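You operate a simulated robot arm through the tools that you are given. There is no shell and no other tool.

You are at the controls of a simulated two-armed robot. One attempt, no reset.

Task
Find the thread cone of the swatch card's shade and stand it on the swatch.
Fine: free the latch, turn that cone round to the aisle, lock the latch, then take it. Set down upright: what you pick out.
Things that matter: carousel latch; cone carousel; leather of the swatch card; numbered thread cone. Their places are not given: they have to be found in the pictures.

It is judged by the outcome, as a careful person would: the job done as asked, and still so three seconds after it is handed in. It fails if anything else is knocked over, pushed out of place, dropped, spilled or broken.

Robot
Two 7-joint arms with two-finger grippers on one trunk that stands fixed in place. Base frame: the origin is at the foot of the trunk, x ahead of it, y to its left, z up; the work surface is at about z = 0.862. Readings come in m, degrees, newtons and seconds.
The left shoulder is at [0.06, 0.123, 0.97], the right one opposite. With the tool pointing down near the work surface each hand reaches from about 0.36 to 0.8 m from the base axis, measured 20 degrees to its own side. Payload 1.47 kg a hand.
Tool frame (each hand has its own): the origin (TCP) lies between the finger pads and is the grasp point; the fingertips stand 0.016 m ahead of it; z points along the fingers, y is the line along which they close. The gripper opens to 0.087 m; its body begins 0.055 m behind the TCP.
Orientation is told as [roll, pitch, yaw] about the base's x, y, z axes, in that order, counted from this pose: with the fingers straight down and closing along the base's y, the tool's x points along the base's -x, its y along +y and its z along -z.

Tools
- The arms move only by the tool drive_tool. It takes "left_motion", "right_motion" or both (then of equal length, played together; a hand with none holds still); each is text: rows parted by semicolons, each of 7 numbers parted by spaces: the shift along the base's x, y, z in m, then the turn, a rotation vector about the base's x, y, z in rad, then the opening in per cent of the stroke, from 0 (shut) to 100 (fully open). In form: dx dy dz wx wy wz jaw; .... A call has 1 to 20 rows; each row shifts and turns the commanded pose from where the row before left it. Each row takes 0.2 s and may step no farther than 0.05 m and 8.6 degrees from the row before; otherwise, or with a gripper value out of range, the whole call is refused. Where a pose cannot be reached the arm comes as near as it can. A force on the tool above 40 N (or 10 N above the force at the start of the call, whichever is more), or a blocked arm, ends the call early, and 0.2 s more pass. Each finger travels about 0.153 m/s and halts on what it meets, pressing with about 24 N; the grip force reading is that of the motor and also rises with nothing between the fingers. The clock runs only during rows and for 0.2 s after the last one: add rows that do not move to give the fingers time. The reply holds the time, the measured pose of the TCP, the force on the tool along the base axes, the opening and the grip force, in the units named above and with some noise, with the torque about the TCP (base axes, N m) and any sound that the robot's microphone picked up.
- Cameras (640 x 400 px; columns grow to the right, rows downward): "scene" is now at [0.0847, -0.0539, 1.5615]; the picture's right is [-0.59, -0.81, 0.00], its down [-0.43, 0.32, -0.84] and it looks along [0.68, -0.50, -0.54] (base axes); focal length 282 px, centre (320, 200). "left" rides on the left gripper at [0.073, -0.012, -0.09] in its tool frame; the picture's right is [0.16, 0.99, 0.00], its down [-0.72, 0.12, -0.68] and it looks along [-0.67, 0.11, 0.73] (tool axes); focal length 247 px, centre (320, 200). "right" rides on the right gripper at [0.073, 0.012, -0.09] in its tool frame; the picture's right is [-0.16, 0.99, 0.00], its down [-0.72, -0.12, -0.68] and it looks along [-0.67, -0.11, 0.73] (tool axes); focal length 247 px, centre (320, 200).
- get_image(camera): a new picture of that camera. The clock stands still meanwhile.
- slide_trunk(by): moves the trunk up (or, below 0, down) by that many m; the arms and the scene camera ride with it, the base frame stays. It gives what a move gives, with no picture.
- aim_head(pan, tilt): turns the head with the scene camera to pan (to the left, within 120 degrees either way) and tilt (down, from -29 to 69), counted from straight ahead of the robot. It gives what a move gives.
- locate(camera, pixels): there is no depth. For up to 12 entries [column, row, z] of the newest picture of that camera ("zoom" is the newest enlarged one), the place [x, y] in the base frame at which the ray of that pixel passes the height z, good to about 0.002 m, but the place of the scene camera against the robot may be out by one fixed shift of up to 0.018 m in any direction. The clock stands still meanwhile.
- zoom(camera, box): a new picture of the part [left, top, right, bottom] of that camera's present view, enlarged. The clock stands still meanwhile.
- hand_in(): hands the job in; it is judged then, once.

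Unless the task says otherwise, let go and move clear before handing in.

The tools are called after "Call:" as name(argument=value, ...) on one line, values as JSON. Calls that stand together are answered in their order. drive_tool: Moves the arms, as the interface text tells. Its arguments: {"type":"object","properties":{"left_motion":{"type":"string"},"right_motion":{"type":"string"}},"required":[]} The other tools are called the same way: slide_trunk (by) moves the trunk up or down; aim_head (pan, tilt) turns the head that bears the scene camera; get_image (camera) takes a picture; locate (camera, pixels) gives the place at which the rays of pixels pass given heights; zoom (camera, box) takes an enlarged picture of a part of a camera's view; hand_in () hands the job in.

At the start:

```text
t: 0.0
left_tcp_pos: [0.4598, -0.0657, 1.2979]
left_tcp_rot: [0.0, 0.0, -0.1]
left_contact_force: [0.1, 0.0, 0.3]
left_moment: [-0.04, -0.03, -0.03]
left_finger_gap: 0.0869
left_finger_force: 0.0
right_tcp_pos: [0.3393, -0.4804, 1.3291]
right_tcp_rot: [0.0, -0.1, 0.0]
right_contact_force: [-0.8, 0.8, 0.6]
right_moment: [0.03, -0.03, 0.0]
right_finger_gap: 0.0868
right_finger_force: 0.1
trunk travel left (down, up): [-0.125, 0.105]
head pan, tilt (commanded): [-36.3, 32.4]
```

scene: 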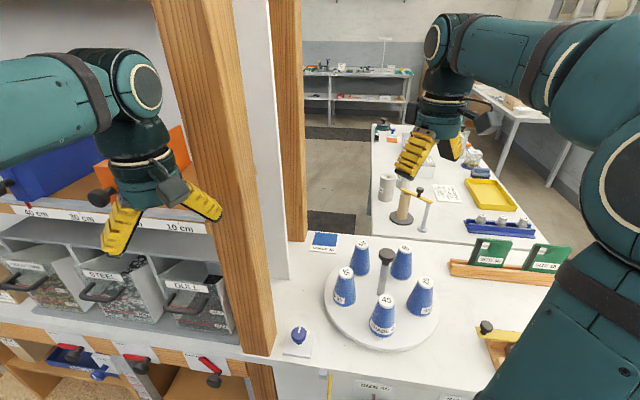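
right: 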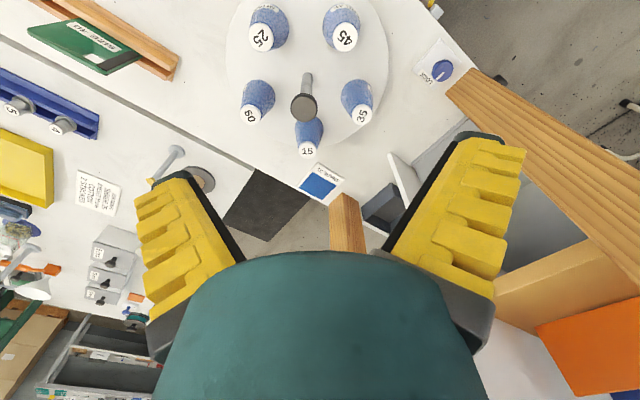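
left: 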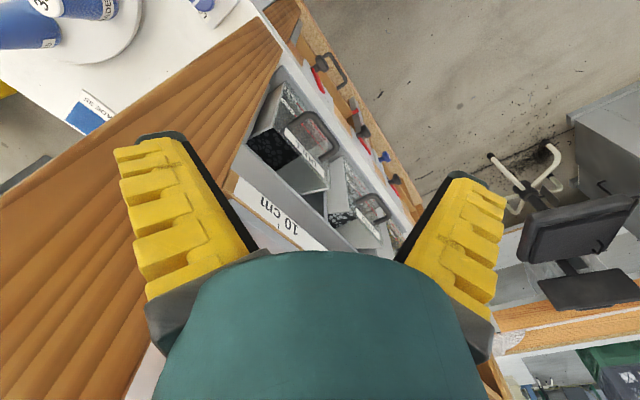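

The scene picture shows a carousel with five blue cones around (380,300), a blue swatch card near (325,240) and a blue knob near (298,335). I'll enlarge these to read the labels.

Call:
zoom(camera="scene", box=[270, 220, 450, 370])

Call:
zoom(camera="right", box=[220, 0, 480, 210])

Call:
zoom(camera="scene", box=[295, 225, 355, 262])

Call:
zoom(camera="scene", box=[270, 310, 330, 365])

```text
2.67 times, centred on (360, 295) of scene
```

zoom: 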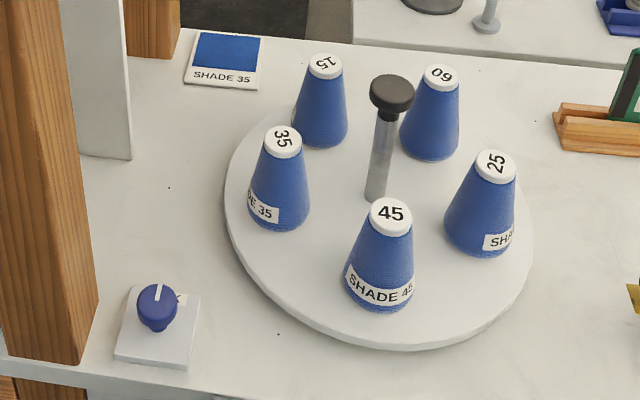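

```text
1.90 times, centred on (350, 105) of right
```

zoom: 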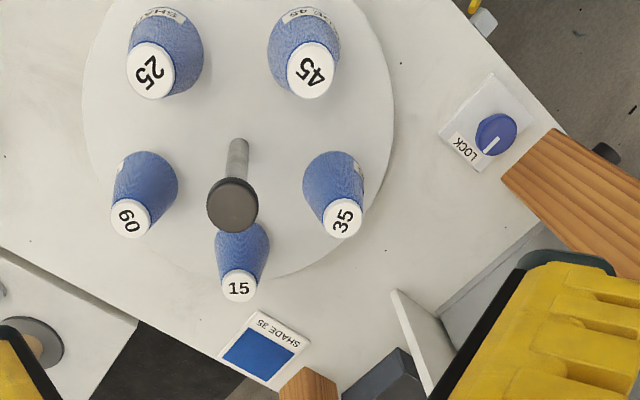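

```text
10.67 times, centred on (325, 244) of scene
```

zoom: 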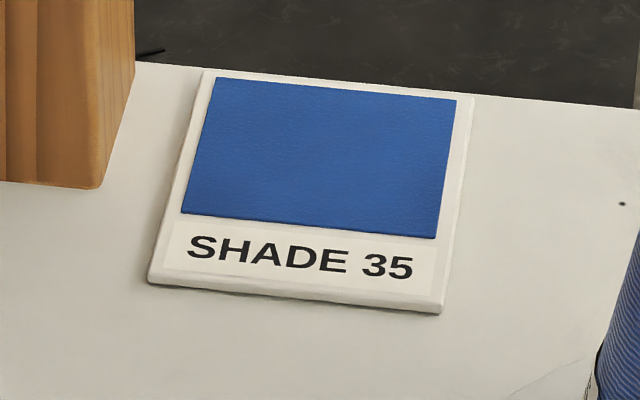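

```text
7.27 times, centred on (300, 338) of scene
```

zoom: 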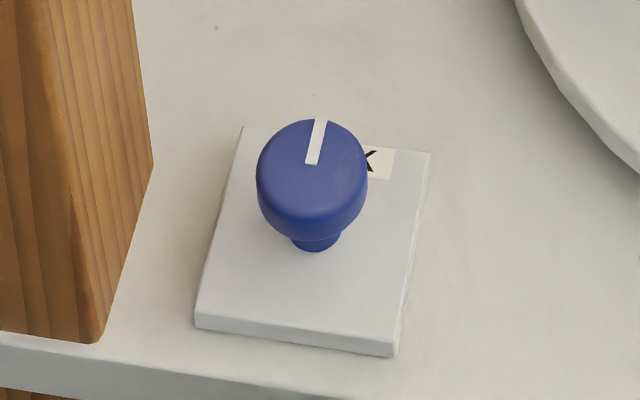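

The swatch says SHADE 35, so cone 35 is the one; the latch knob's mark currently points toward its LOCK label. I'll look the places up and look around for anything marked as the aisle.

Call:
locate(camera="scene", pixels=[[325, 240, 0.868], [298, 345, 0.862], [298, 332, 0.9], [380, 295, 0.875], [333, 290, 0.875], [430, 320, 0.875], [385, 325, 0.875], [345, 302, 0.88], [384, 332, 0.88], [308, 236, 0.862], [340, 250, 0.862], [386, 255, 1.0]])

Call:
locate(camera="right", pixels=[[318, 185, 0.866], [441, 71, 0.9], [308, 75, 0.875], [303, 107, 1.0], [357, 110, 0.94], [305, 150, 0.94], [345, 35, 0.94], [262, 38, 0.94], [250, 115, 0.94], [433, 75, 0.866]])

Call:
zoom(camera="scene", box=[240, 300, 480, 400])

```text
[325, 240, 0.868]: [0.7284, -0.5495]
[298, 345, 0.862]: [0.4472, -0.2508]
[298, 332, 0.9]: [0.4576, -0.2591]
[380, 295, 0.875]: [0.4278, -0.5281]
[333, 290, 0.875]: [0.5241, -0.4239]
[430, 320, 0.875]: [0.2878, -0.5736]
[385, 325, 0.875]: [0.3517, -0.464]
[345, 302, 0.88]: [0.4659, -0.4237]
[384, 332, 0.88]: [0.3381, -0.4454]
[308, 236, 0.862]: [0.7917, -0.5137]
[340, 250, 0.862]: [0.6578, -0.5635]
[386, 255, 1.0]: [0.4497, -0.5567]
```

```text
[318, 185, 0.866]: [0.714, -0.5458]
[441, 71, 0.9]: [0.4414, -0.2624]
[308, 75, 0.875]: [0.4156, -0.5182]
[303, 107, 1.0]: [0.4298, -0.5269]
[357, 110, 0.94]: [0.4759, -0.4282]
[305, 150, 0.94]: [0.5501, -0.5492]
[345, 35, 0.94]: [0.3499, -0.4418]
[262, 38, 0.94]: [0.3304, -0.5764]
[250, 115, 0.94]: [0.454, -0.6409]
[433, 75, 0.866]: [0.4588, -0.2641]
```

```text
2.67 times, centred on (360, 350) of scene
```

zoom: 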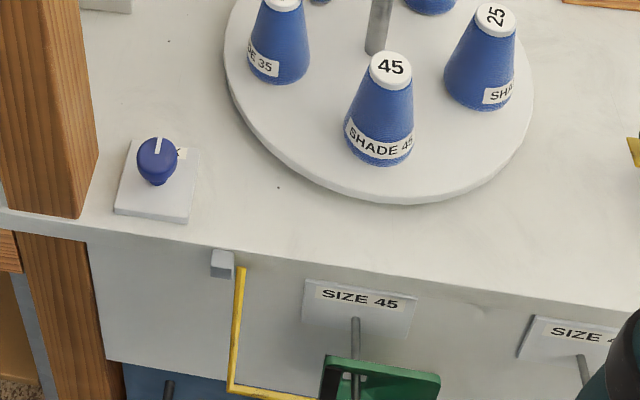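

Cone 35 is near (0.47,-0.43) and the carousel axis near (0.43,-0.53). I'll look from other head angles to understand the bench, its edges and where the aisle lies.

Call:
aim_head(pan=-50, tilt=55)

Call:
get_image(camera="scene")

```text
t: 0.9
left_tcp_pos: [0.4602, -0.0659, 1.2976]
left_tcp_rot: [0.1, 0.0, 0.1]
left_contact_force: [0.2, -0.4, 0.3]
left_moment: [0.01, 0.0, 0.01]
left_finger_gap: 0.0869
left_finger_force: 0.0
right_tcp_pos: [0.338, -0.4801, 1.3288]
right_tcp_rot: [0.0, 0.0, 0.0]
right_contact_force: [-0.5, 0.1, 0.0]
right_moment: [0.01, 0.01, 0.03]
right_finger_gap: 0.0869
right_finger_force: 0.1
trunk travel left (down, up): [-0.125, 0.105]
head pan, tilt (commanded): [-50.0, 55.0]
```

```text
taken
```

scene: 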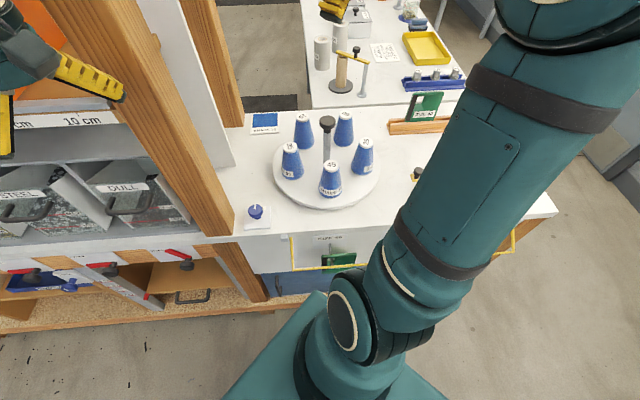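

The bench holding the carousel has its front edge running past (240,238) with the open floor on the robot's side. I'll locate the bench edges and enlarge the carousel.

Call:
locate(camera="scene", pixels=[[237, 238, 0.862], [310, 230, 0.862], [360, 222, 0.862], [555, 213, 0.862], [250, 115, 0.862], [460, 100, 0.862], [330, 172, 0.875], [273, 175, 0.875], [381, 170, 0.875], [325, 210, 0.875], [326, 160, 0.875]])

Call:
zoom(camera="scene", box=[230, 95, 430, 245])

Call:
zoom(camera="scene", box=[240, 190, 390, 290])

```text
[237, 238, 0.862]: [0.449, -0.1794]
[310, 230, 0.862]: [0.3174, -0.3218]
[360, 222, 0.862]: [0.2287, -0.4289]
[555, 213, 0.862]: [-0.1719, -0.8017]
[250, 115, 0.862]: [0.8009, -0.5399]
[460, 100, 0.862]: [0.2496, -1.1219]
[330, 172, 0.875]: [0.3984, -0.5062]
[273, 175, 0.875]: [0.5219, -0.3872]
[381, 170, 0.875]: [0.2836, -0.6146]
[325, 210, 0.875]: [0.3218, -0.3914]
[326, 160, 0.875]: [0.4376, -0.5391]
```

```text
2.67 times, centred on (330, 170) of scene
```

zoom: 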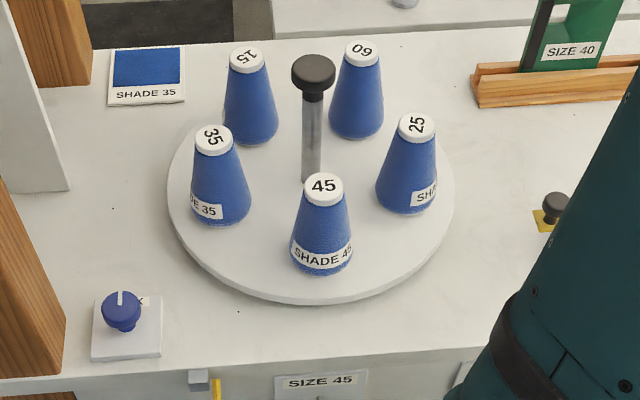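

```text
4.00 times, centred on (315, 240) of scene
```

zoom: 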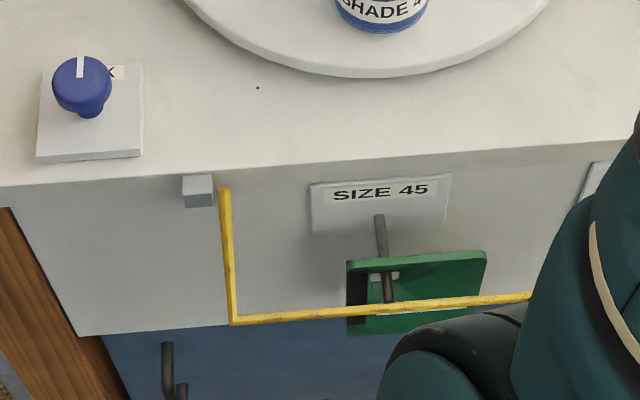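

The bench front edge runs along roughly (-0.7,-0.7), so its open side (the aisle) faces the robot, and cone 45 stands there now; cone 35 needs about +72° about the axis. I'll bring the right hand lower to get a close look at the latch and cones.

Call:
drive_tool(right_motion="0 0.035 -0.03 0 0 0 100; 0 0.035 -0.03 0 0 0 100; 0 0.035 -0.03 0 0 0 100; 0 0.035 -0.03 0 0 0 100; 0 0.035 -0.03 0 0 0 100; 0 0.035 -0.03 0 0 0 100")

Call:
get_image(camera="right")

Call:
get_image(camera="scene")

```text
t: 2.3
left_tcp_pos: [0.4602, -0.0656, 1.2988]
left_tcp_rot: [0.0, 0.0, 0.0]
left_contact_force: [0.4, 0.3, -0.1]
left_moment: [-0.01, -0.01, -0.03]
left_finger_gap: 0.0871
left_finger_force: 0.2
right_tcp_pos: [0.3394, -0.2699, 1.1485]
right_tcp_rot: [0.1, 0.1, 0.0]
right_contact_force: [0.2, 0.1, 0.1]
right_moment: [0.01, 0.02, -0.01]
right_finger_gap: 0.0869
right_finger_force: 0.0
trunk travel left (down, up): [-0.125, 0.105]
head pan, tilt (commanded): [-50.0, 55.0]
```

```text
taken
```

right: 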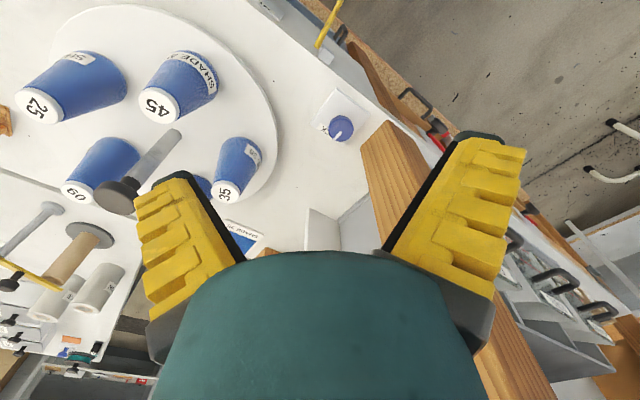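

```text
taken
```

scene: 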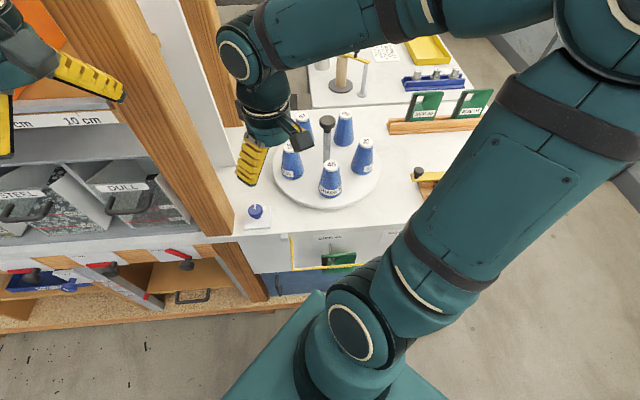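

The latch knob is now visible near (340,128) in the right picture. I'll enlarge it and the cones.

Call:
zoom(camera="right", box=[300, 80, 390, 160])

Call:
locate(camera="right", pixels=[[340, 128, 0.9], [341, 115, 0.867], [336, 88, 0.866], [369, 113, 0.866], [339, 151, 0.866], [308, 122, 0.866], [322, 128, 0.866], [338, 134, 0.9]])

Call:
zoom(camera="right", box=[60, 0, 300, 200])

```text
5.00 times, centred on (345, 120) of right
```

zoom: 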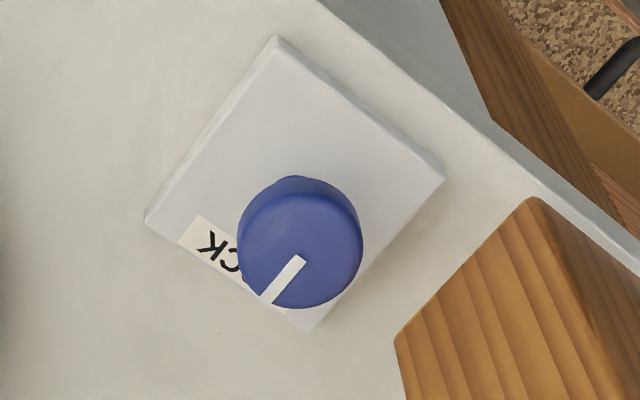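

```text
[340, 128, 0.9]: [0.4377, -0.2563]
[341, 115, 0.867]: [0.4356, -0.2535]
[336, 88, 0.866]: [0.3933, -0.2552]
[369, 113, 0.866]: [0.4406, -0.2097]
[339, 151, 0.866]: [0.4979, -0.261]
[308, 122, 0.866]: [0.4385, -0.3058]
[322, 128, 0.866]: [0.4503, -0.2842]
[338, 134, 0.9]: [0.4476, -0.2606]
```

```text
2.00 times, centred on (180, 100) of right
```

zoom: 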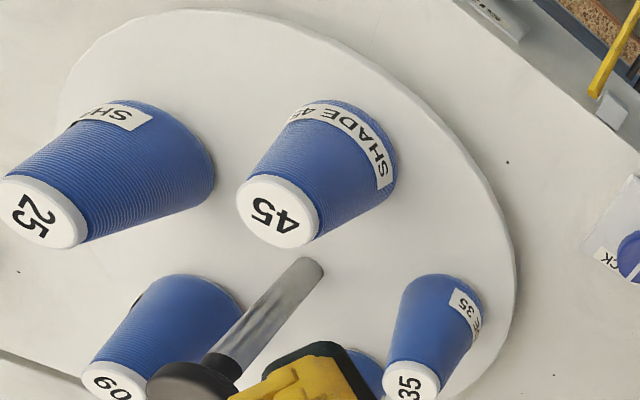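

The plate is set square to the bench with LOCK along its back edge; the knob's mark points to LOCK, and the wooden post's face is about 6 cm from the knob. I'll bring the right hand above the knob with yaw +45° so that the fingers close square to the bench front and the body stays clear of the post.

Call:
drive_tool(right_motion="0.0125 0.0015 -0.006 0 0 0.131 80; 0.0125 0.0015 -0.006 0 0 0.131 80; 0.0125 0.0015 -0.006 0 0 0.131 80; 0.0125 0.0015 -0.006 0 0 0.131 80; 0.0125 0.0015 -0.006 0 0 0.131 80; 0.0125 0.0015 -0.006 0 0 0.131 80; 0.0125 0.0015 -0.006 0 0 0 80; 0.0125 0.0015 -0.006 0 0 0 80")

Call:
get_image(camera="right")

Call:
get_image(camera="scene")

Call:
zoom(camera="left", box=[0, 0, 320, 200])

```text
t: 4.1
left_tcp_pos: [0.4602, -0.0657, 1.2968]
left_tcp_rot: [-0.1, -0.1, 0.1]
left_contact_force: [-0.5, 0.1, -0.4]
left_moment: [0.02, 0.0, 0.0]
left_finger_gap: 0.0871
left_finger_force: 0.1
right_tcp_pos: [0.4395, -0.2591, 1.1009]
right_tcp_rot: [0.0, 0.0, 45.1]
right_contact_force: [-0.5, 0.2, 0.2]
right_moment: [0.02, -0.01, 0.0]
right_finger_gap: 0.0735
right_finger_force: 2.4
trunk travel left (down, up): [-0.125, 0.105]
head pan, tilt (commanded): [-50.0, 55.0]
```

```text
taken
```

right: 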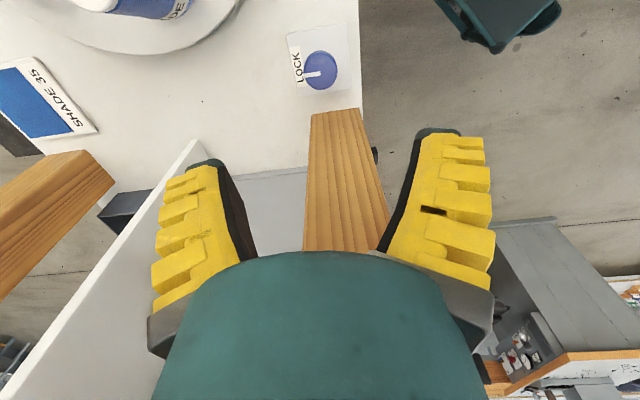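

```text
taken
```

scene: 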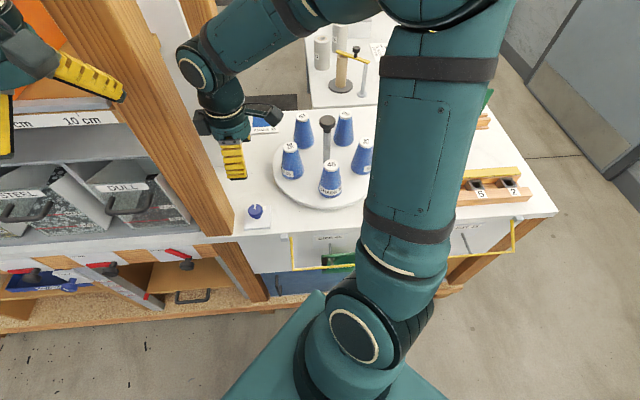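

```text
2.00 times, centred on (160, 100) of left
```

zoom: 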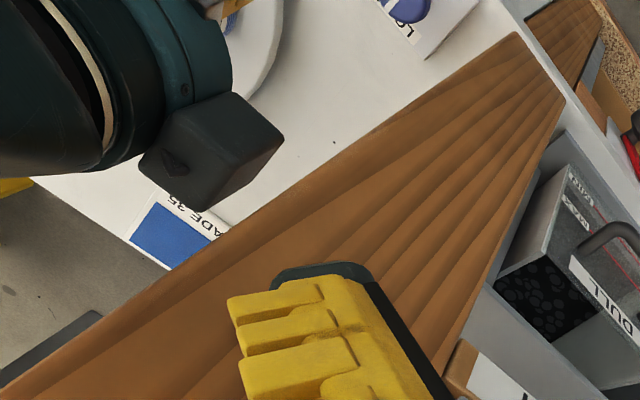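

The knob now sits near (320,70) in the right picture, practically straight below the TCP. I'll enlarge and locate it exactly before going down.

Call:
zoom(camera="right", box=[270, 10, 370, 110])

Call:
locate(camera="right", pixels=[[320, 72, 0.895], [320, 72, 0.9], [320, 72, 0.905], [305, 112, 0.862], [360, 108, 0.862], [287, 34, 0.866], [346, 22, 0.866], [351, 89, 0.866], [38, 100, 0.87], [40, 97, 0.87]])

```text
4.00 times, centred on (320, 60) of right
```

zoom: 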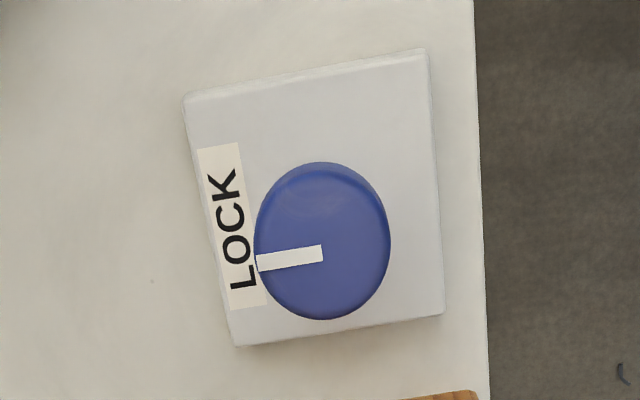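

```text
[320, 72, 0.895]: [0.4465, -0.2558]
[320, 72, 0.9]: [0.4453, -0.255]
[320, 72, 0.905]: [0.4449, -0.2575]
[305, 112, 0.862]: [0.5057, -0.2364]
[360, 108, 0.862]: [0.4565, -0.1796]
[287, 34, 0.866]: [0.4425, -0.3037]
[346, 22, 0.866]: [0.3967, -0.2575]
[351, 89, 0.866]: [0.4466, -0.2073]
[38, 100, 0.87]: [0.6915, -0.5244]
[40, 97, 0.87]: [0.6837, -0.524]
```

The plate's centre and knob agree at about (0.4445,-0.2555). I'll shift onto it and go down in part, watching the force.

Call:
drive_tool(right_motion="0.0025 0.0018 -0.02 0 0 0 80; 0.0025 0.0017 -0.03 0 0 0 80; 0 0 -0.03 0 0 0 80; 0 0 -0.03 0 0 0 80; 0 0 -0.03 0 0 0 80")

Call:
get_image(camera="right")

Call:
get_image(camera="scene")

Call:
get_image(camera="left")

```text
t: 5.3
left_tcp_pos: [0.462, -0.0655, 1.2977]
left_tcp_rot: [0.0, 0.0, 0.0]
left_contact_force: [0.1, 0.0, -0.1]
left_moment: [0.01, -0.01, 0.04]
left_finger_gap: 0.0871
left_finger_force: 0.1
right_tcp_pos: [0.4426, -0.2541, 0.9601]
right_tcp_rot: [0.2, 0.1, 45.1]
right_contact_force: [0.1, 0.2, 0.2]
right_moment: [-0.01, 0.05, -0.03]
right_finger_gap: 0.0729
right_finger_force: 2.3
trunk travel left (down, up): [-0.125, 0.105]
head pan, tilt (commanded): [-50.0, 55.0]
```

```text
taken
```

right: 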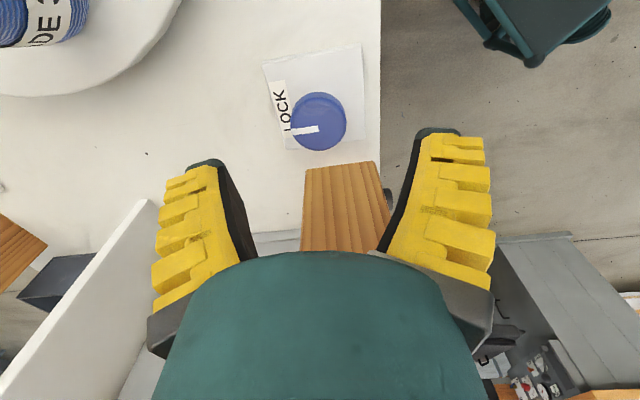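

```text
taken
```

scene: 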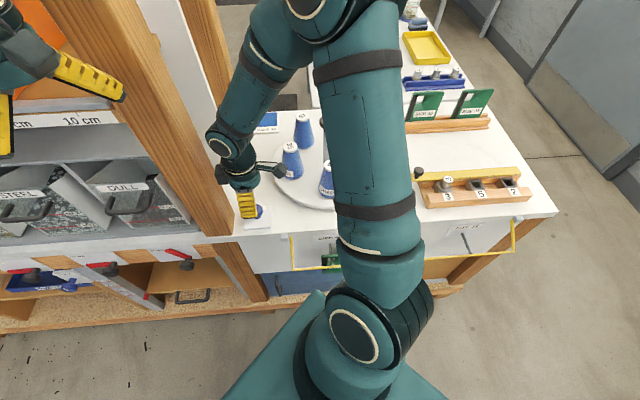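

```text
taken
```

left: 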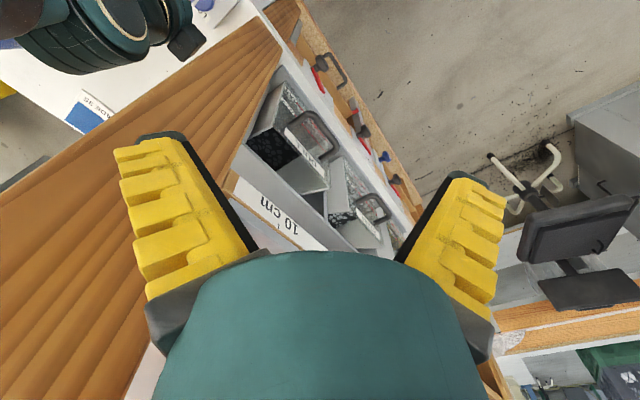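

The knob lies at (319,121), in line between the fingers. I'll lower the last 64 mm around it.

Call:
drive_tool(right_motion="0 0 -0.02 0 0 0 80; 0 0 -0.02 0 0 0 80; 0 0 -0.014 0 0 0 80; 0 0 -0.01 0 0 0 80; 0 0 0 0 0 0 80")

Call:
get_image(camera="right")

Call:
get_image(camera="scene")

```text
t: 6.5
left_tcp_pos: [0.4605, -0.0664, 1.2976]
left_tcp_rot: [0.1, 0.0, 0.2]
left_contact_force: [0.5, 0.0, -0.4]
left_moment: [-0.01, -0.04, -0.01]
left_finger_gap: 0.0866
left_finger_force: 0.1
right_tcp_pos: [0.4441, -0.2548, 0.8975]
right_tcp_rot: [0.0, 0.0, 45.0]
right_contact_force: [0.3, 0.1, 0.1]
right_moment: [0.03, -0.01, -0.01]
right_finger_gap: 0.073
right_finger_force: 2.5
trunk travel left (down, up): [-0.125, 0.105]
head pan, tilt (commanded): [-50.0, 55.0]
```

```text
taken
```

right: 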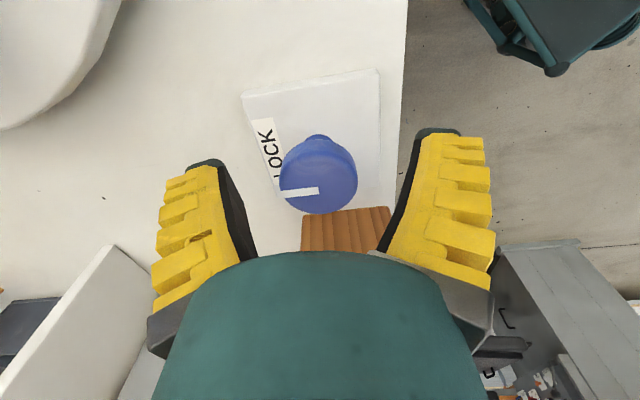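

```text
taken
```

scene: 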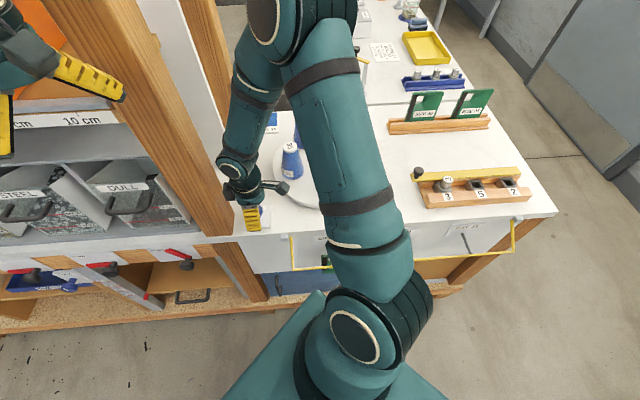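

The knob's top is centred at the TCP height, (318,185). I'll sink 4 mm more and close on it.

Call:
drive_tool(right_motion="0 0 -0.004 0 0 0 80; 0 0 0 0 0 0 30; 0 0 0 0 0 0 30; 0 0 0 0 0 0 30")

Call:
get_image(camera="right")

```text
t: 7.5
left_tcp_pos: [0.4603, -0.0668, 1.2978]
left_tcp_rot: [0.1, 0.1, 0.0]
left_contact_force: [0.5, 0.2, 0.0]
left_moment: [-0.03, -0.03, -0.01]
left_finger_gap: 0.0869
left_finger_force: 0.0
right_tcp_pos: [0.445, -0.2553, 0.8932]
right_tcp_rot: [-0.1, -0.1, 45.1]
right_contact_force: [5.4, -3.6, 7.0]
right_moment: [0.24, -0.27, 0.0]
right_finger_gap: 0.03
right_finger_force: 29.9
trunk travel left (down, up): [-0.125, 0.105]
head pan, tilt (commanded): [-50.0, 55.0]
```

```text
taken
```

right: 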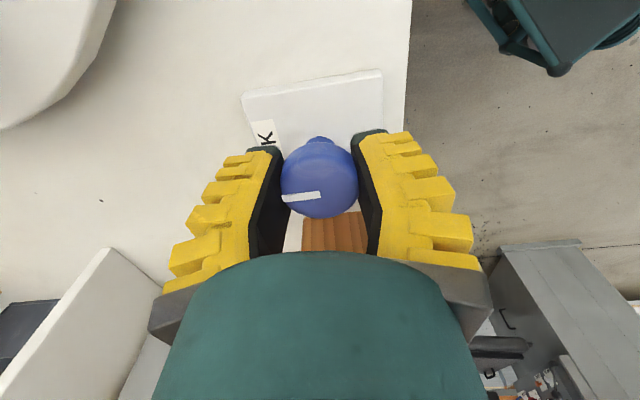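

The knob is gripped (gap 0.030 m). I'll test a small turn counter-clockwise and read the torque and sound.

Call:
drive_tool(right_motion="0 0 0 0 0 0.06 30; 0 0 0 0 0 0.06 30; 0 0 0 0 0 0 30")

Call:
zoom(camera="right", box=[240, 100, 400, 240])

```text
t: 8.3
left_tcp_pos: [0.4603, -0.0653, 1.2972]
left_tcp_rot: [0.0, 0.0, 0.0]
left_contact_force: [-0.3, 0.9, -0.6]
left_moment: [0.01, 0.03, 0.0]
left_finger_gap: 0.087
left_finger_force: 0.1
right_tcp_pos: [0.4454, -0.2555, 0.8939]
right_tcp_rot: [-0.1, -0.1, 52.0]
right_contact_force: [12.5, -6.3, 13.2]
right_moment: [0.13, -0.19, -0.04]
right_finger_gap: 0.0298
right_finger_force: 30.4
trunk travel left (down, up): [-0.125, 0.105]
head pan, tilt (commanded): [-50.0, 55.0]
```

```text
2.86 times, centred on (320, 170) of right
```

zoom: 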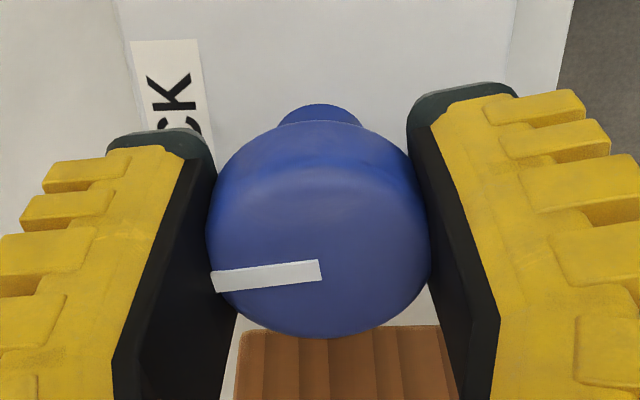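

The mark stayed fixed relative to the fingers, so the knob turns with the hand counter-clockwise with little torque. I'll continue, easing the side force a little.

Call:
drive_tool(right_motion="0.001 -0.0005 0.001 0 0 0.08 30; 0 0 0 0 0 0.08 30; 0 0 0 0 0 0.08 30; 0 0 0 0 0 0 30")

Call:
zoom(camera="right", box=[240, 60, 400, 240])

Call:
get_image(camera="scene")

```text
t: 9.3
left_tcp_pos: [0.4602, -0.0663, 1.2988]
left_tcp_rot: [-0.1, 0.1, 0.0]
left_contact_force: [-0.2, 0.0, 0.0]
left_moment: [0.01, 0.01, -0.01]
left_finger_gap: 0.087
left_finger_force: 0.0
right_tcp_pos: [0.4446, -0.254, 0.8942]
right_tcp_rot: [0.0, 0.0, 65.8]
right_contact_force: [10.6, -1.2, 3.4]
right_moment: [0.36, -0.29, 0.01]
right_finger_gap: 0.0294
right_finger_force: 30.2
trunk travel left (down, up): [-0.125, 0.105]
head pan, tilt (commanded): [-50.0, 55.0]
```

```text
2.22 times, centred on (320, 150) of right
```

zoom: 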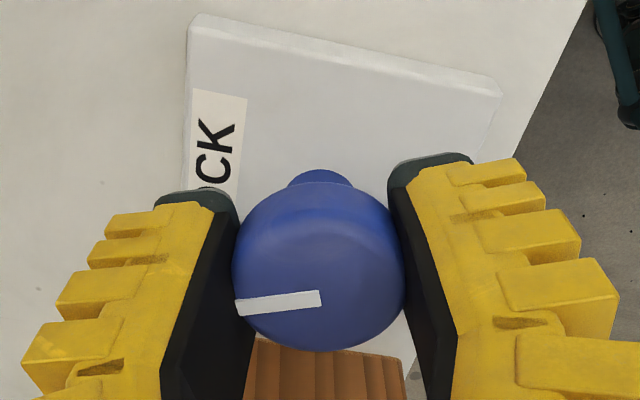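

```text
taken
```

scene: 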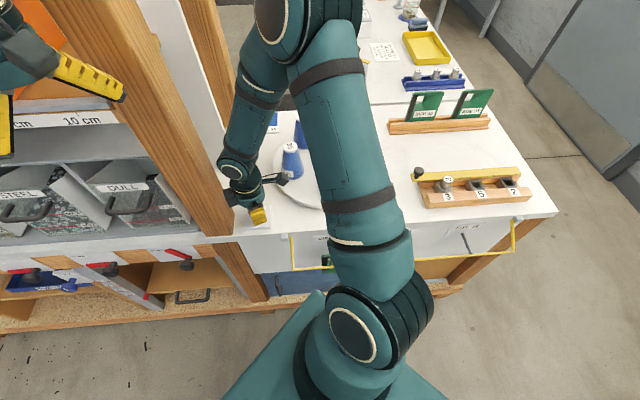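

The knob keeps following (mark fixed in the hand's view) with next to no torque, now 21° round. I'll go on counter-clockwise.

Call:
drive_tool(right_motion="0.0012 0 0 0 0 0.1 30; 0 0 0 0 0 0.1 30; 0 0 0 0 0 0.1 30; 0 0 0 0 0 0.1 30; 0 0 0 0 0 0 30")

Call:
zoom(camera="right", box=[240, 60, 400, 240])

Call:
get_image(camera="scene")

```text
t: 10.5
left_tcp_pos: [0.4593, -0.0662, 1.2982]
left_tcp_rot: [0.1, 0.0, 0.0]
left_contact_force: [-0.3, 0.2, -0.3]
left_moment: [0.01, 0.01, 0.0]
left_finger_gap: 0.0869
left_finger_force: 0.1
right_tcp_pos: [0.4453, -0.2543, 0.8947]
right_tcp_rot: [0.1, 0.0, 88.7]
right_contact_force: [2.0, 2.9, -2.9]
right_moment: [0.48, 0.03, -0.03]
right_finger_gap: 0.0293
right_finger_force: 30.2
trunk travel left (down, up): [-0.125, 0.105]
head pan, tilt (commanded): [-50.0, 55.0]
```

```text
2.22 times, centred on (320, 150) of right
```

zoom: 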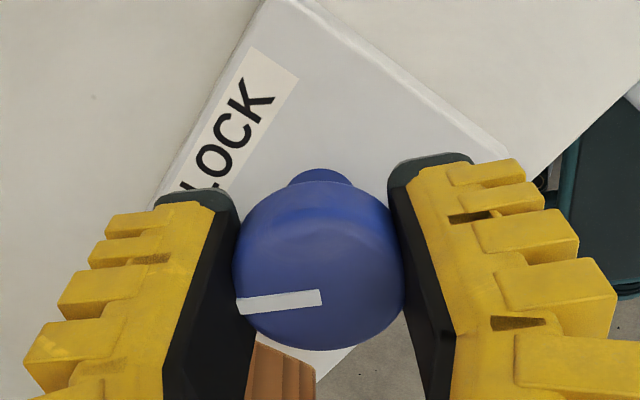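

```text
taken
```

scene: 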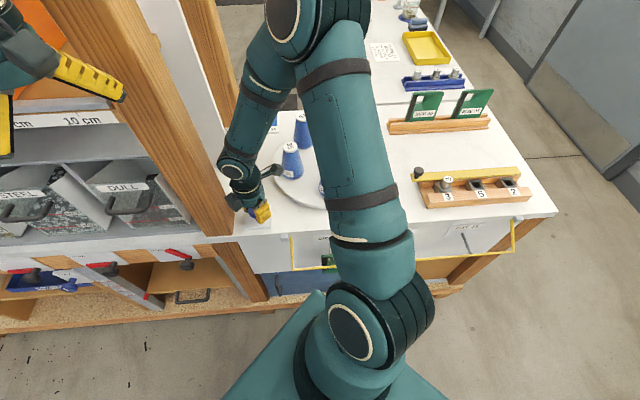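

44° round and still free, no click yet. I'll carry on another 23° and watch for a stop.

Call:
drive_tool(right_motion="0 0 -0.0005 0 0 0.1 30; 0 0 0 0 0 0.1 30; 0 0 0 0 0 0.1 30; 0 0 0 0 0 0.1 30; 0 0 0 0 0 0 30")

Call:
zoom(camera="right", box=[240, 60, 400, 240])

Call:
get_image(camera="scene")

```text
t: 11.7
left_tcp_pos: [0.4602, -0.0654, 1.2968]
left_tcp_rot: [0.0, -0.1, 0.0]
left_contact_force: [-0.5, -0.7, 0.1]
left_moment: [0.01, 0.0, -0.01]
left_finger_gap: 0.087
left_finger_force: 0.1
right_tcp_pos: [0.4468, -0.2546, 0.8943]
right_tcp_rot: [-0.1, 0.1, 111.7]
right_contact_force: [0.3, 9.8, -1.8]
right_moment: [0.4, 0.15, -0.02]
right_finger_gap: 0.0284
right_finger_force: 29.9
trunk travel left (down, up): [-0.125, 0.105]
head pan, tilt (commanded): [-50.0, 55.0]
```

```text
2.22 times, centred on (320, 150) of right
```

zoom: 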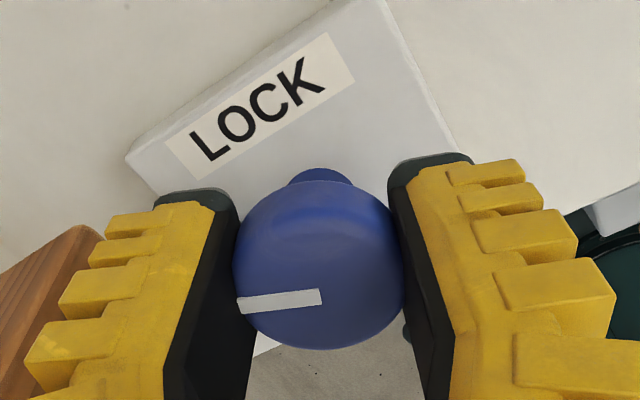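

```text
taken
```

scene: 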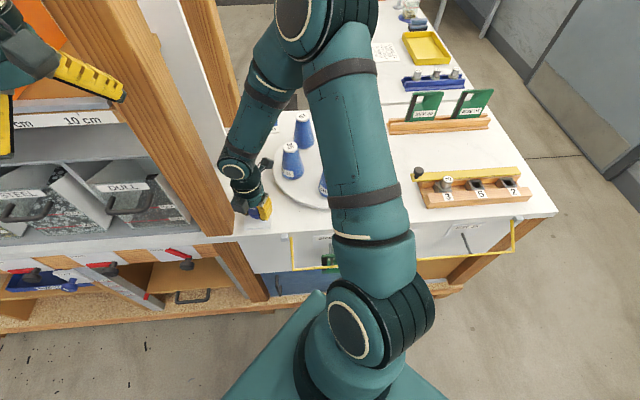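

67° round, mark still following the fingers, and the post is showing beside the left finger at (0-100,280). I'll continue in smaller steps toward 90°.

Call:
drive_tool(right_motion="0 0.0005 0 0 0 0.08 30; 0 0 0 0 0 0.08 30; 0 0 0 0 0 0.08 30; 0 0 0 0 0 0 30")

Call:
zoom(camera="right", box=[240, 60, 400, 240])

Call:
zoom(camera="scene", box=[200, 130, 320, 250])

```text
t: 12.7
left_tcp_pos: [0.4599, -0.0651, 1.2981]
left_tcp_rot: [0.1, 0.0, 0.0]
left_contact_force: [-0.2, 0.3, 0.0]
left_moment: [0.01, 0.0, -0.01]
left_finger_gap: 0.0871
left_finger_force: 0.1
right_tcp_pos: [0.4463, -0.255, 0.8939]
right_tcp_rot: [0.0, 0.0, 125.3]
right_contact_force: [3.2, 7.9, -3.6]
right_moment: [0.35, 0.22, 0.0]
right_finger_gap: 0.028
right_finger_force: 30.4
trunk travel left (down, up): [-0.125, 0.105]
head pan, tilt (commanded): [-50.0, 55.0]
```

```text
2.22 times, centred on (320, 150) of right
```

zoom: 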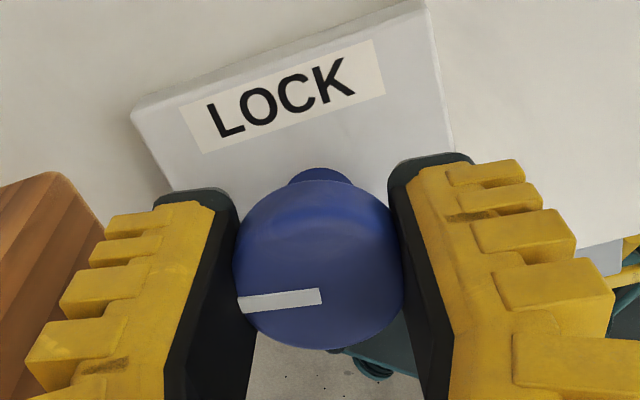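

```text
3.33 times, centred on (260, 190) of scene
```

zoom: 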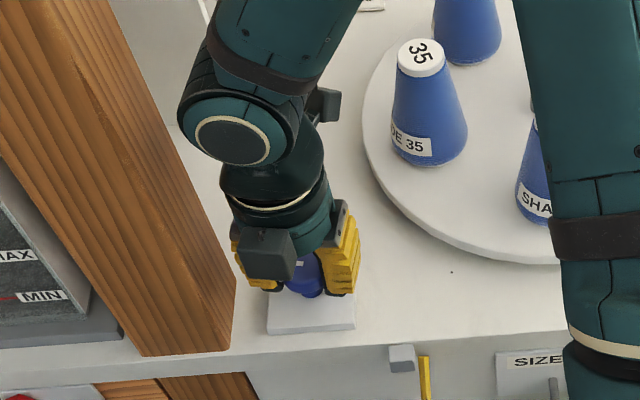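

80° round and the mark still follows. I'll complete the quarter turn.

Call:
drive_tool(right_motion="0 0 0 0 0 0.06 30; 0 0 0 0 0 0.06 30; 0 0 0 0 0 0.06 30; 0 0 0 0 0 0 30")

Call:
zoom(camera="right", box=[240, 60, 400, 240])

Call:
zoom(camera="scene", box=[200, 130, 320, 250])

```text
t: 13.7
left_tcp_pos: [0.4599, -0.065, 1.2981]
left_tcp_rot: [0.0, 0.0, 0.0]
left_contact_force: [0.2, -0.8, -0.2]
left_moment: [0.01, 0.0, 0.0]
left_finger_gap: 0.087
left_finger_force: 0.1
right_tcp_pos: [0.4468, -0.2544, 0.8947]
right_tcp_rot: [0.0, 0.1, 135.8]
right_contact_force: [2.4, 1.9, 8.0]
right_moment: [0.02, 0.04, -0.21]
right_finger_gap: 0.0275
right_finger_force: 30.6
trunk travel left (down, up): [-0.125, 0.105]
head pan, tilt (commanded): [-50.0, 55.0]
```

```text
2.22 times, centred on (320, 150) of right
```

zoom: 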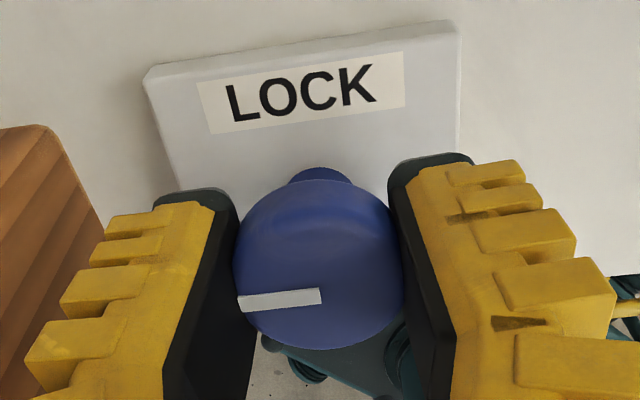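

```text
3.33 times, centred on (260, 190) of scene
```

zoom: 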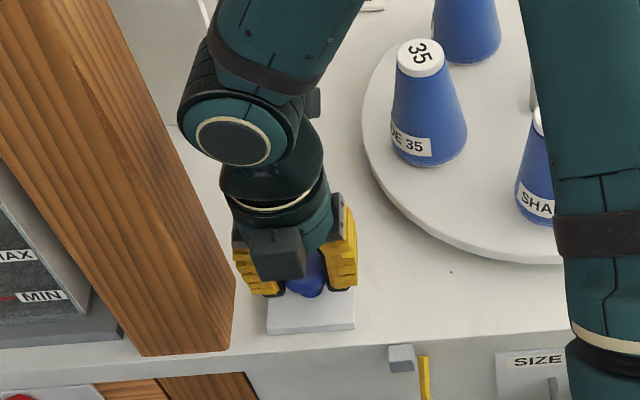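

The torque has risen to -0.21 N m at about 90°, so the knob is at its end stop: latch freed. I'll open just enough to clear the knob and lift away.

Call:
drive_tool(right_motion="0 0 0 0 0 -0.01 52; 0 0 0 0 0 0 52; 0 0 0 0 0 0 52; 0 0 0.015 0 0 0 52; 0 0 0.03 0 0 0 52; 0 0 0.04 0 0 0 52; 0 0 0.04 0 0 0 52")

Call:
get_image(camera="right")

Call:
get_image(camera="scene")

```text
t: 15.3
left_tcp_pos: [0.4593, -0.0655, 1.2973]
left_tcp_rot: [0.2, 0.1, 0.0]
left_contact_force: [0.4, -1.4, 0.5]
left_moment: [0.0, -0.02, -0.03]
left_finger_gap: 0.087
left_finger_force: 0.0
right_tcp_pos: [0.4445, -0.2571, 1.0224]
right_tcp_rot: [-0.1, 0.1, 135.0]
right_contact_force: [0.0, -0.7, 0.7]
right_moment: [-0.01, 0.02, 0.0]
right_finger_gap: 0.0507
right_finger_force: 4.5
trunk travel left (down, up): [-0.125, 0.105]
head pan, tilt (commanded): [-50.0, 55.0]
```

```text
taken
```

right: 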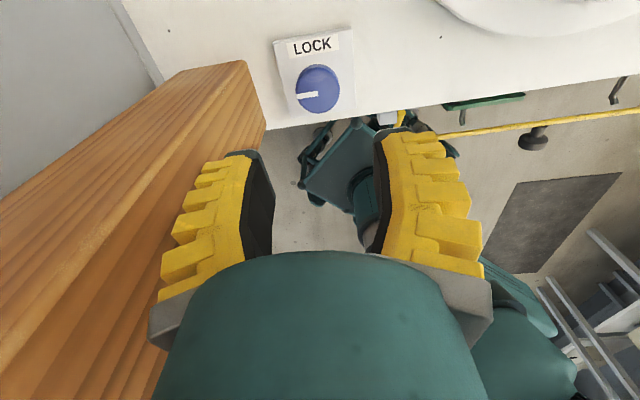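

```text
taken
```

scene: 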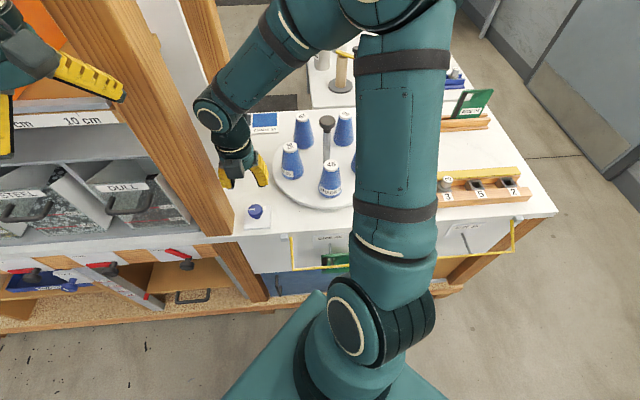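

The mark now points 90° away from LOCK and nothing else moved. I'll rise, swing the right hand over the carousel's centre post and turn the hand back to yaw 20°.

Call:
drive_tool(right_motion="0 0 0.045 0 0 0 52; 0 0 0.045 0 0 0 52; 0 0 0.045 0 0 0 60; 0 0 0.043 0 0 0 70; -0.0009 -0.0193 0 0 0 -0.143 80; -0.0009 -0.0193 0 0 0 -0.143 80; -0.0009 -0.0193 0 0 0 -0.143 80; -0.0009 -0.0193 0 0 0 -0.143 80; -0.0009 -0.0193 0 0 0 -0.143 80; -0.0009 -0.0193 0 0 0 -0.143 80; -0.0009 -0.0193 0 0 0 -0.143 80; -0.0009 -0.0193 0 0 0 -0.143 80; -0.0009 -0.0193 0 0 0 -0.143 80; -0.0009 -0.0193 0 0 0 -0.143 80; -0.0009 -0.0193 0 0 0 -0.143 80; -0.0009 -0.0193 0 0 0 -0.143 80; -0.0009 -0.0193 0 0 0 -0.143 80; -0.0009 -0.0193 0 0 0 -0.143 80")

Call:
get_image(camera="right")

Call:
get_image(camera="scene")

```text
t: 19.1
left_tcp_pos: [0.4599, -0.0663, 1.298]
left_tcp_rot: [0.0, 0.0, 0.0]
left_contact_force: [0.7, -0.8, 0.3]
left_moment: [0.03, 0.0, -0.01]
left_finger_gap: 0.0872
left_finger_force: 0.1
right_tcp_pos: [0.4326, -0.5262, 1.1969]
right_tcp_rot: [0.0, 0.0, 20.2]
right_contact_force: [0.7, -0.2, -0.5]
right_moment: [0.01, -0.01, 0.02]
right_finger_gap: 0.0731
right_finger_force: 2.0
trunk travel left (down, up): [-0.125, 0.105]
head pan, tilt (commanded): [-50.0, 55.0]
```

```text
taken
```

right: 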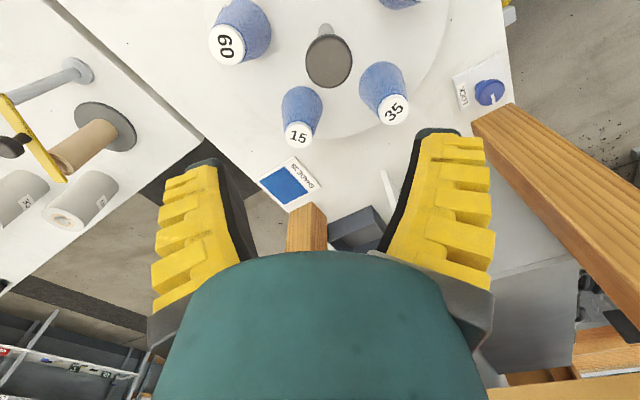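

```text
taken
```

scene: 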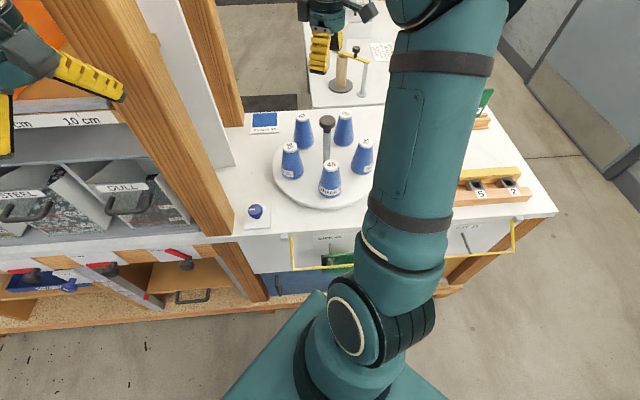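

The post's knob is at (329,62) in the right picture. I'll locate it at several heights and compare with the first view to fix its height.

Call:
zoom(camera="right", box=[200, 0, 420, 150])

Call:
locate(camera="right", pixels=[[329, 62, 0.98], [329, 62, 1.0], [329, 62, 1.02], [298, 135, 0.95], [298, 135, 0.96], [298, 135, 0.97], [393, 108, 0.95], [393, 108, 0.97], [225, 42, 0.95], [225, 42, 0.97], [326, 28, 0.88]])

```text
2.67 times, centred on (310, 75) of right
```

zoom: 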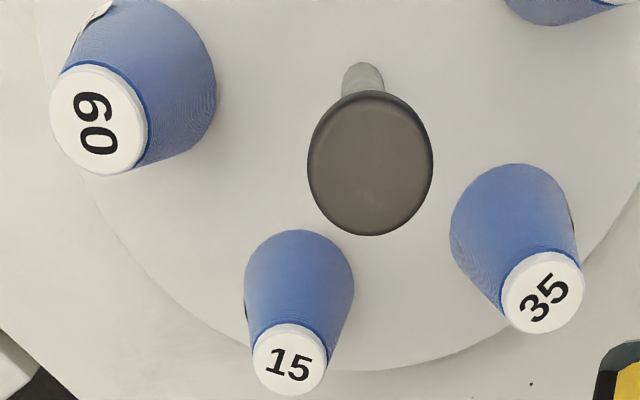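

```text
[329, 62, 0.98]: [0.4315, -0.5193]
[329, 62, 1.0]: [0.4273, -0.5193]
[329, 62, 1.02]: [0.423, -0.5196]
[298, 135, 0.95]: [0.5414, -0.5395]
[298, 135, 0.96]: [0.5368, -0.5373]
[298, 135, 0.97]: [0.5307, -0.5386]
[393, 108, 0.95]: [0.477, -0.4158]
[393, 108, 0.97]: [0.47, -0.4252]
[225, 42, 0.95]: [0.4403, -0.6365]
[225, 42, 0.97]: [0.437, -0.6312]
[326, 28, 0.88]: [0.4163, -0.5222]
```

Triangulating two views puts the post knob at about (0.4195,-0.520) with its top near z=1.03, the cone tops at z≈0.979, and the carousel's centre at the same spot; cone 45 is at 134° (the aisle) and cone 35 at 62°. I'll line up above the post knob and go partway down.

Call:
drive_tool(right_motion="-0.0044 0.0021 -0.03 0 0 0 85; -0.0044 0.0021 -0.03 0 0 0 85; -0.0043 0.0022 -0.03 0 0 0 85; 0 0 -0.017 0 0 0 85; 0 0 0 0 0 0 85")

Call:
get_image(camera="right")

Call:
get_image(camera="scene")

```text
t: 20.3
left_tcp_pos: [0.4607, -0.066, 1.2979]
left_tcp_rot: [-0.1, -0.1, 0.0]
left_contact_force: [-0.4, -0.2, -0.3]
left_moment: [-0.03, 0.01, 0.01]
left_finger_gap: 0.0871
left_finger_force: 0.0
right_tcp_pos: [0.4204, -0.5193, 1.0894]
right_tcp_rot: [-0.1, 0.1, 20.4]
right_contact_force: [0.1, -0.8, -0.6]
right_moment: [0.01, 0.0, -0.01]
right_finger_gap: 0.077
right_finger_force: 2.0
trunk travel left (down, up): [-0.125, 0.105]
head pan, tilt (commanded): [-50.0, 55.0]
```

```text
taken
```

right: 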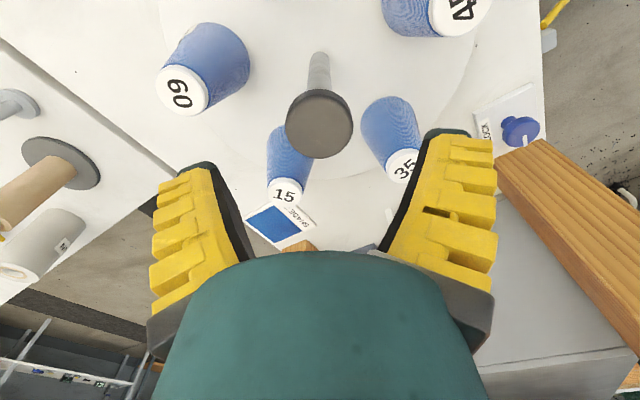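

```text
taken
```

scene: 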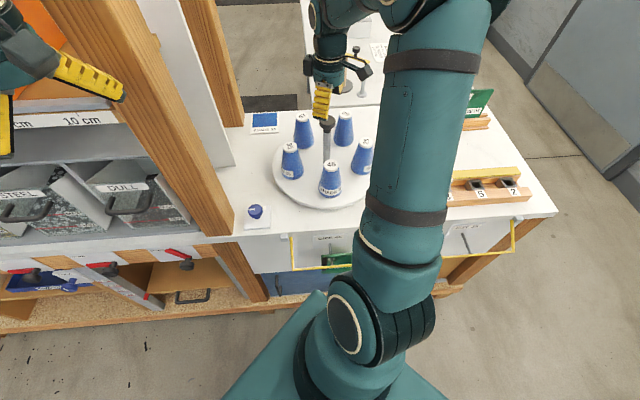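

The post knob is at (319,124), right between the fingers and consistent with z≈1.03. I'll lower onto it and close.

Call:
drive_tool(right_motion="0 0 -0.03 0 0 0 85; 0 0 -0.02 0 0 0 85; 0 0 -0.012 0 0 0 85; 0 0 0 0 0 0 85")

Call:
get_image(camera="right")

Call:
zoom(camera="scene", box=[260, 60, 400, 220])

```text
t: 21.3
left_tcp_pos: [0.4615, -0.0659, 1.2976]
left_tcp_rot: [0.0, 0.0, 0.0]
left_contact_force: [0.5, -0.5, 0.0]
left_moment: [-0.01, -0.01, -0.01]
left_finger_gap: 0.0871
left_finger_force: 0.0
right_tcp_pos: [0.4205, -0.5183, 1.027]
right_tcp_rot: [0.0, 0.0, 20.4]
right_contact_force: [0.4, 0.5, -0.8]
right_moment: [0.02, 0.0, 0.0]
right_finger_gap: 0.0768
right_finger_force: 1.7
trunk travel left (down, up): [-0.125, 0.105]
head pan, tilt (commanded): [-50.0, 55.0]
```

```text
taken
```

right: 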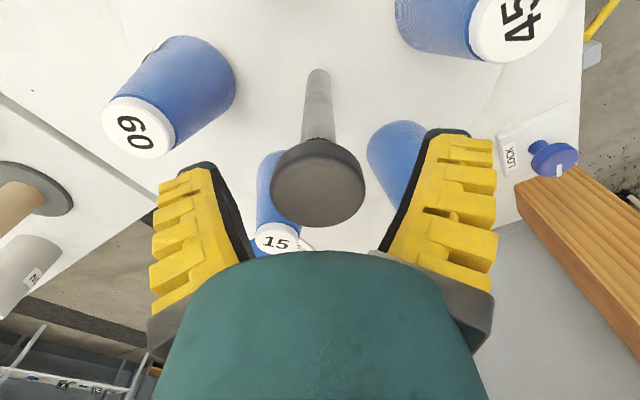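

```text
2.50 times, centred on (330, 140) of scene
```

zoom: 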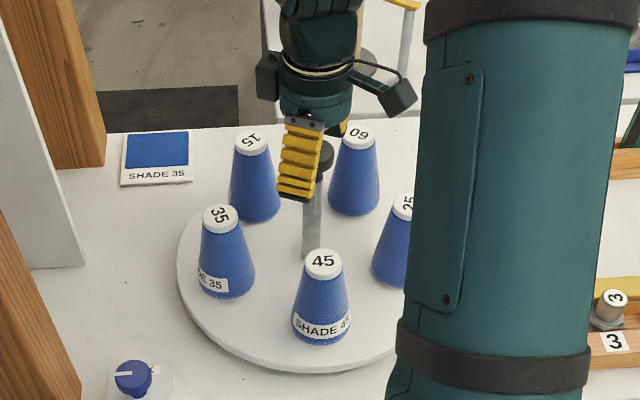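

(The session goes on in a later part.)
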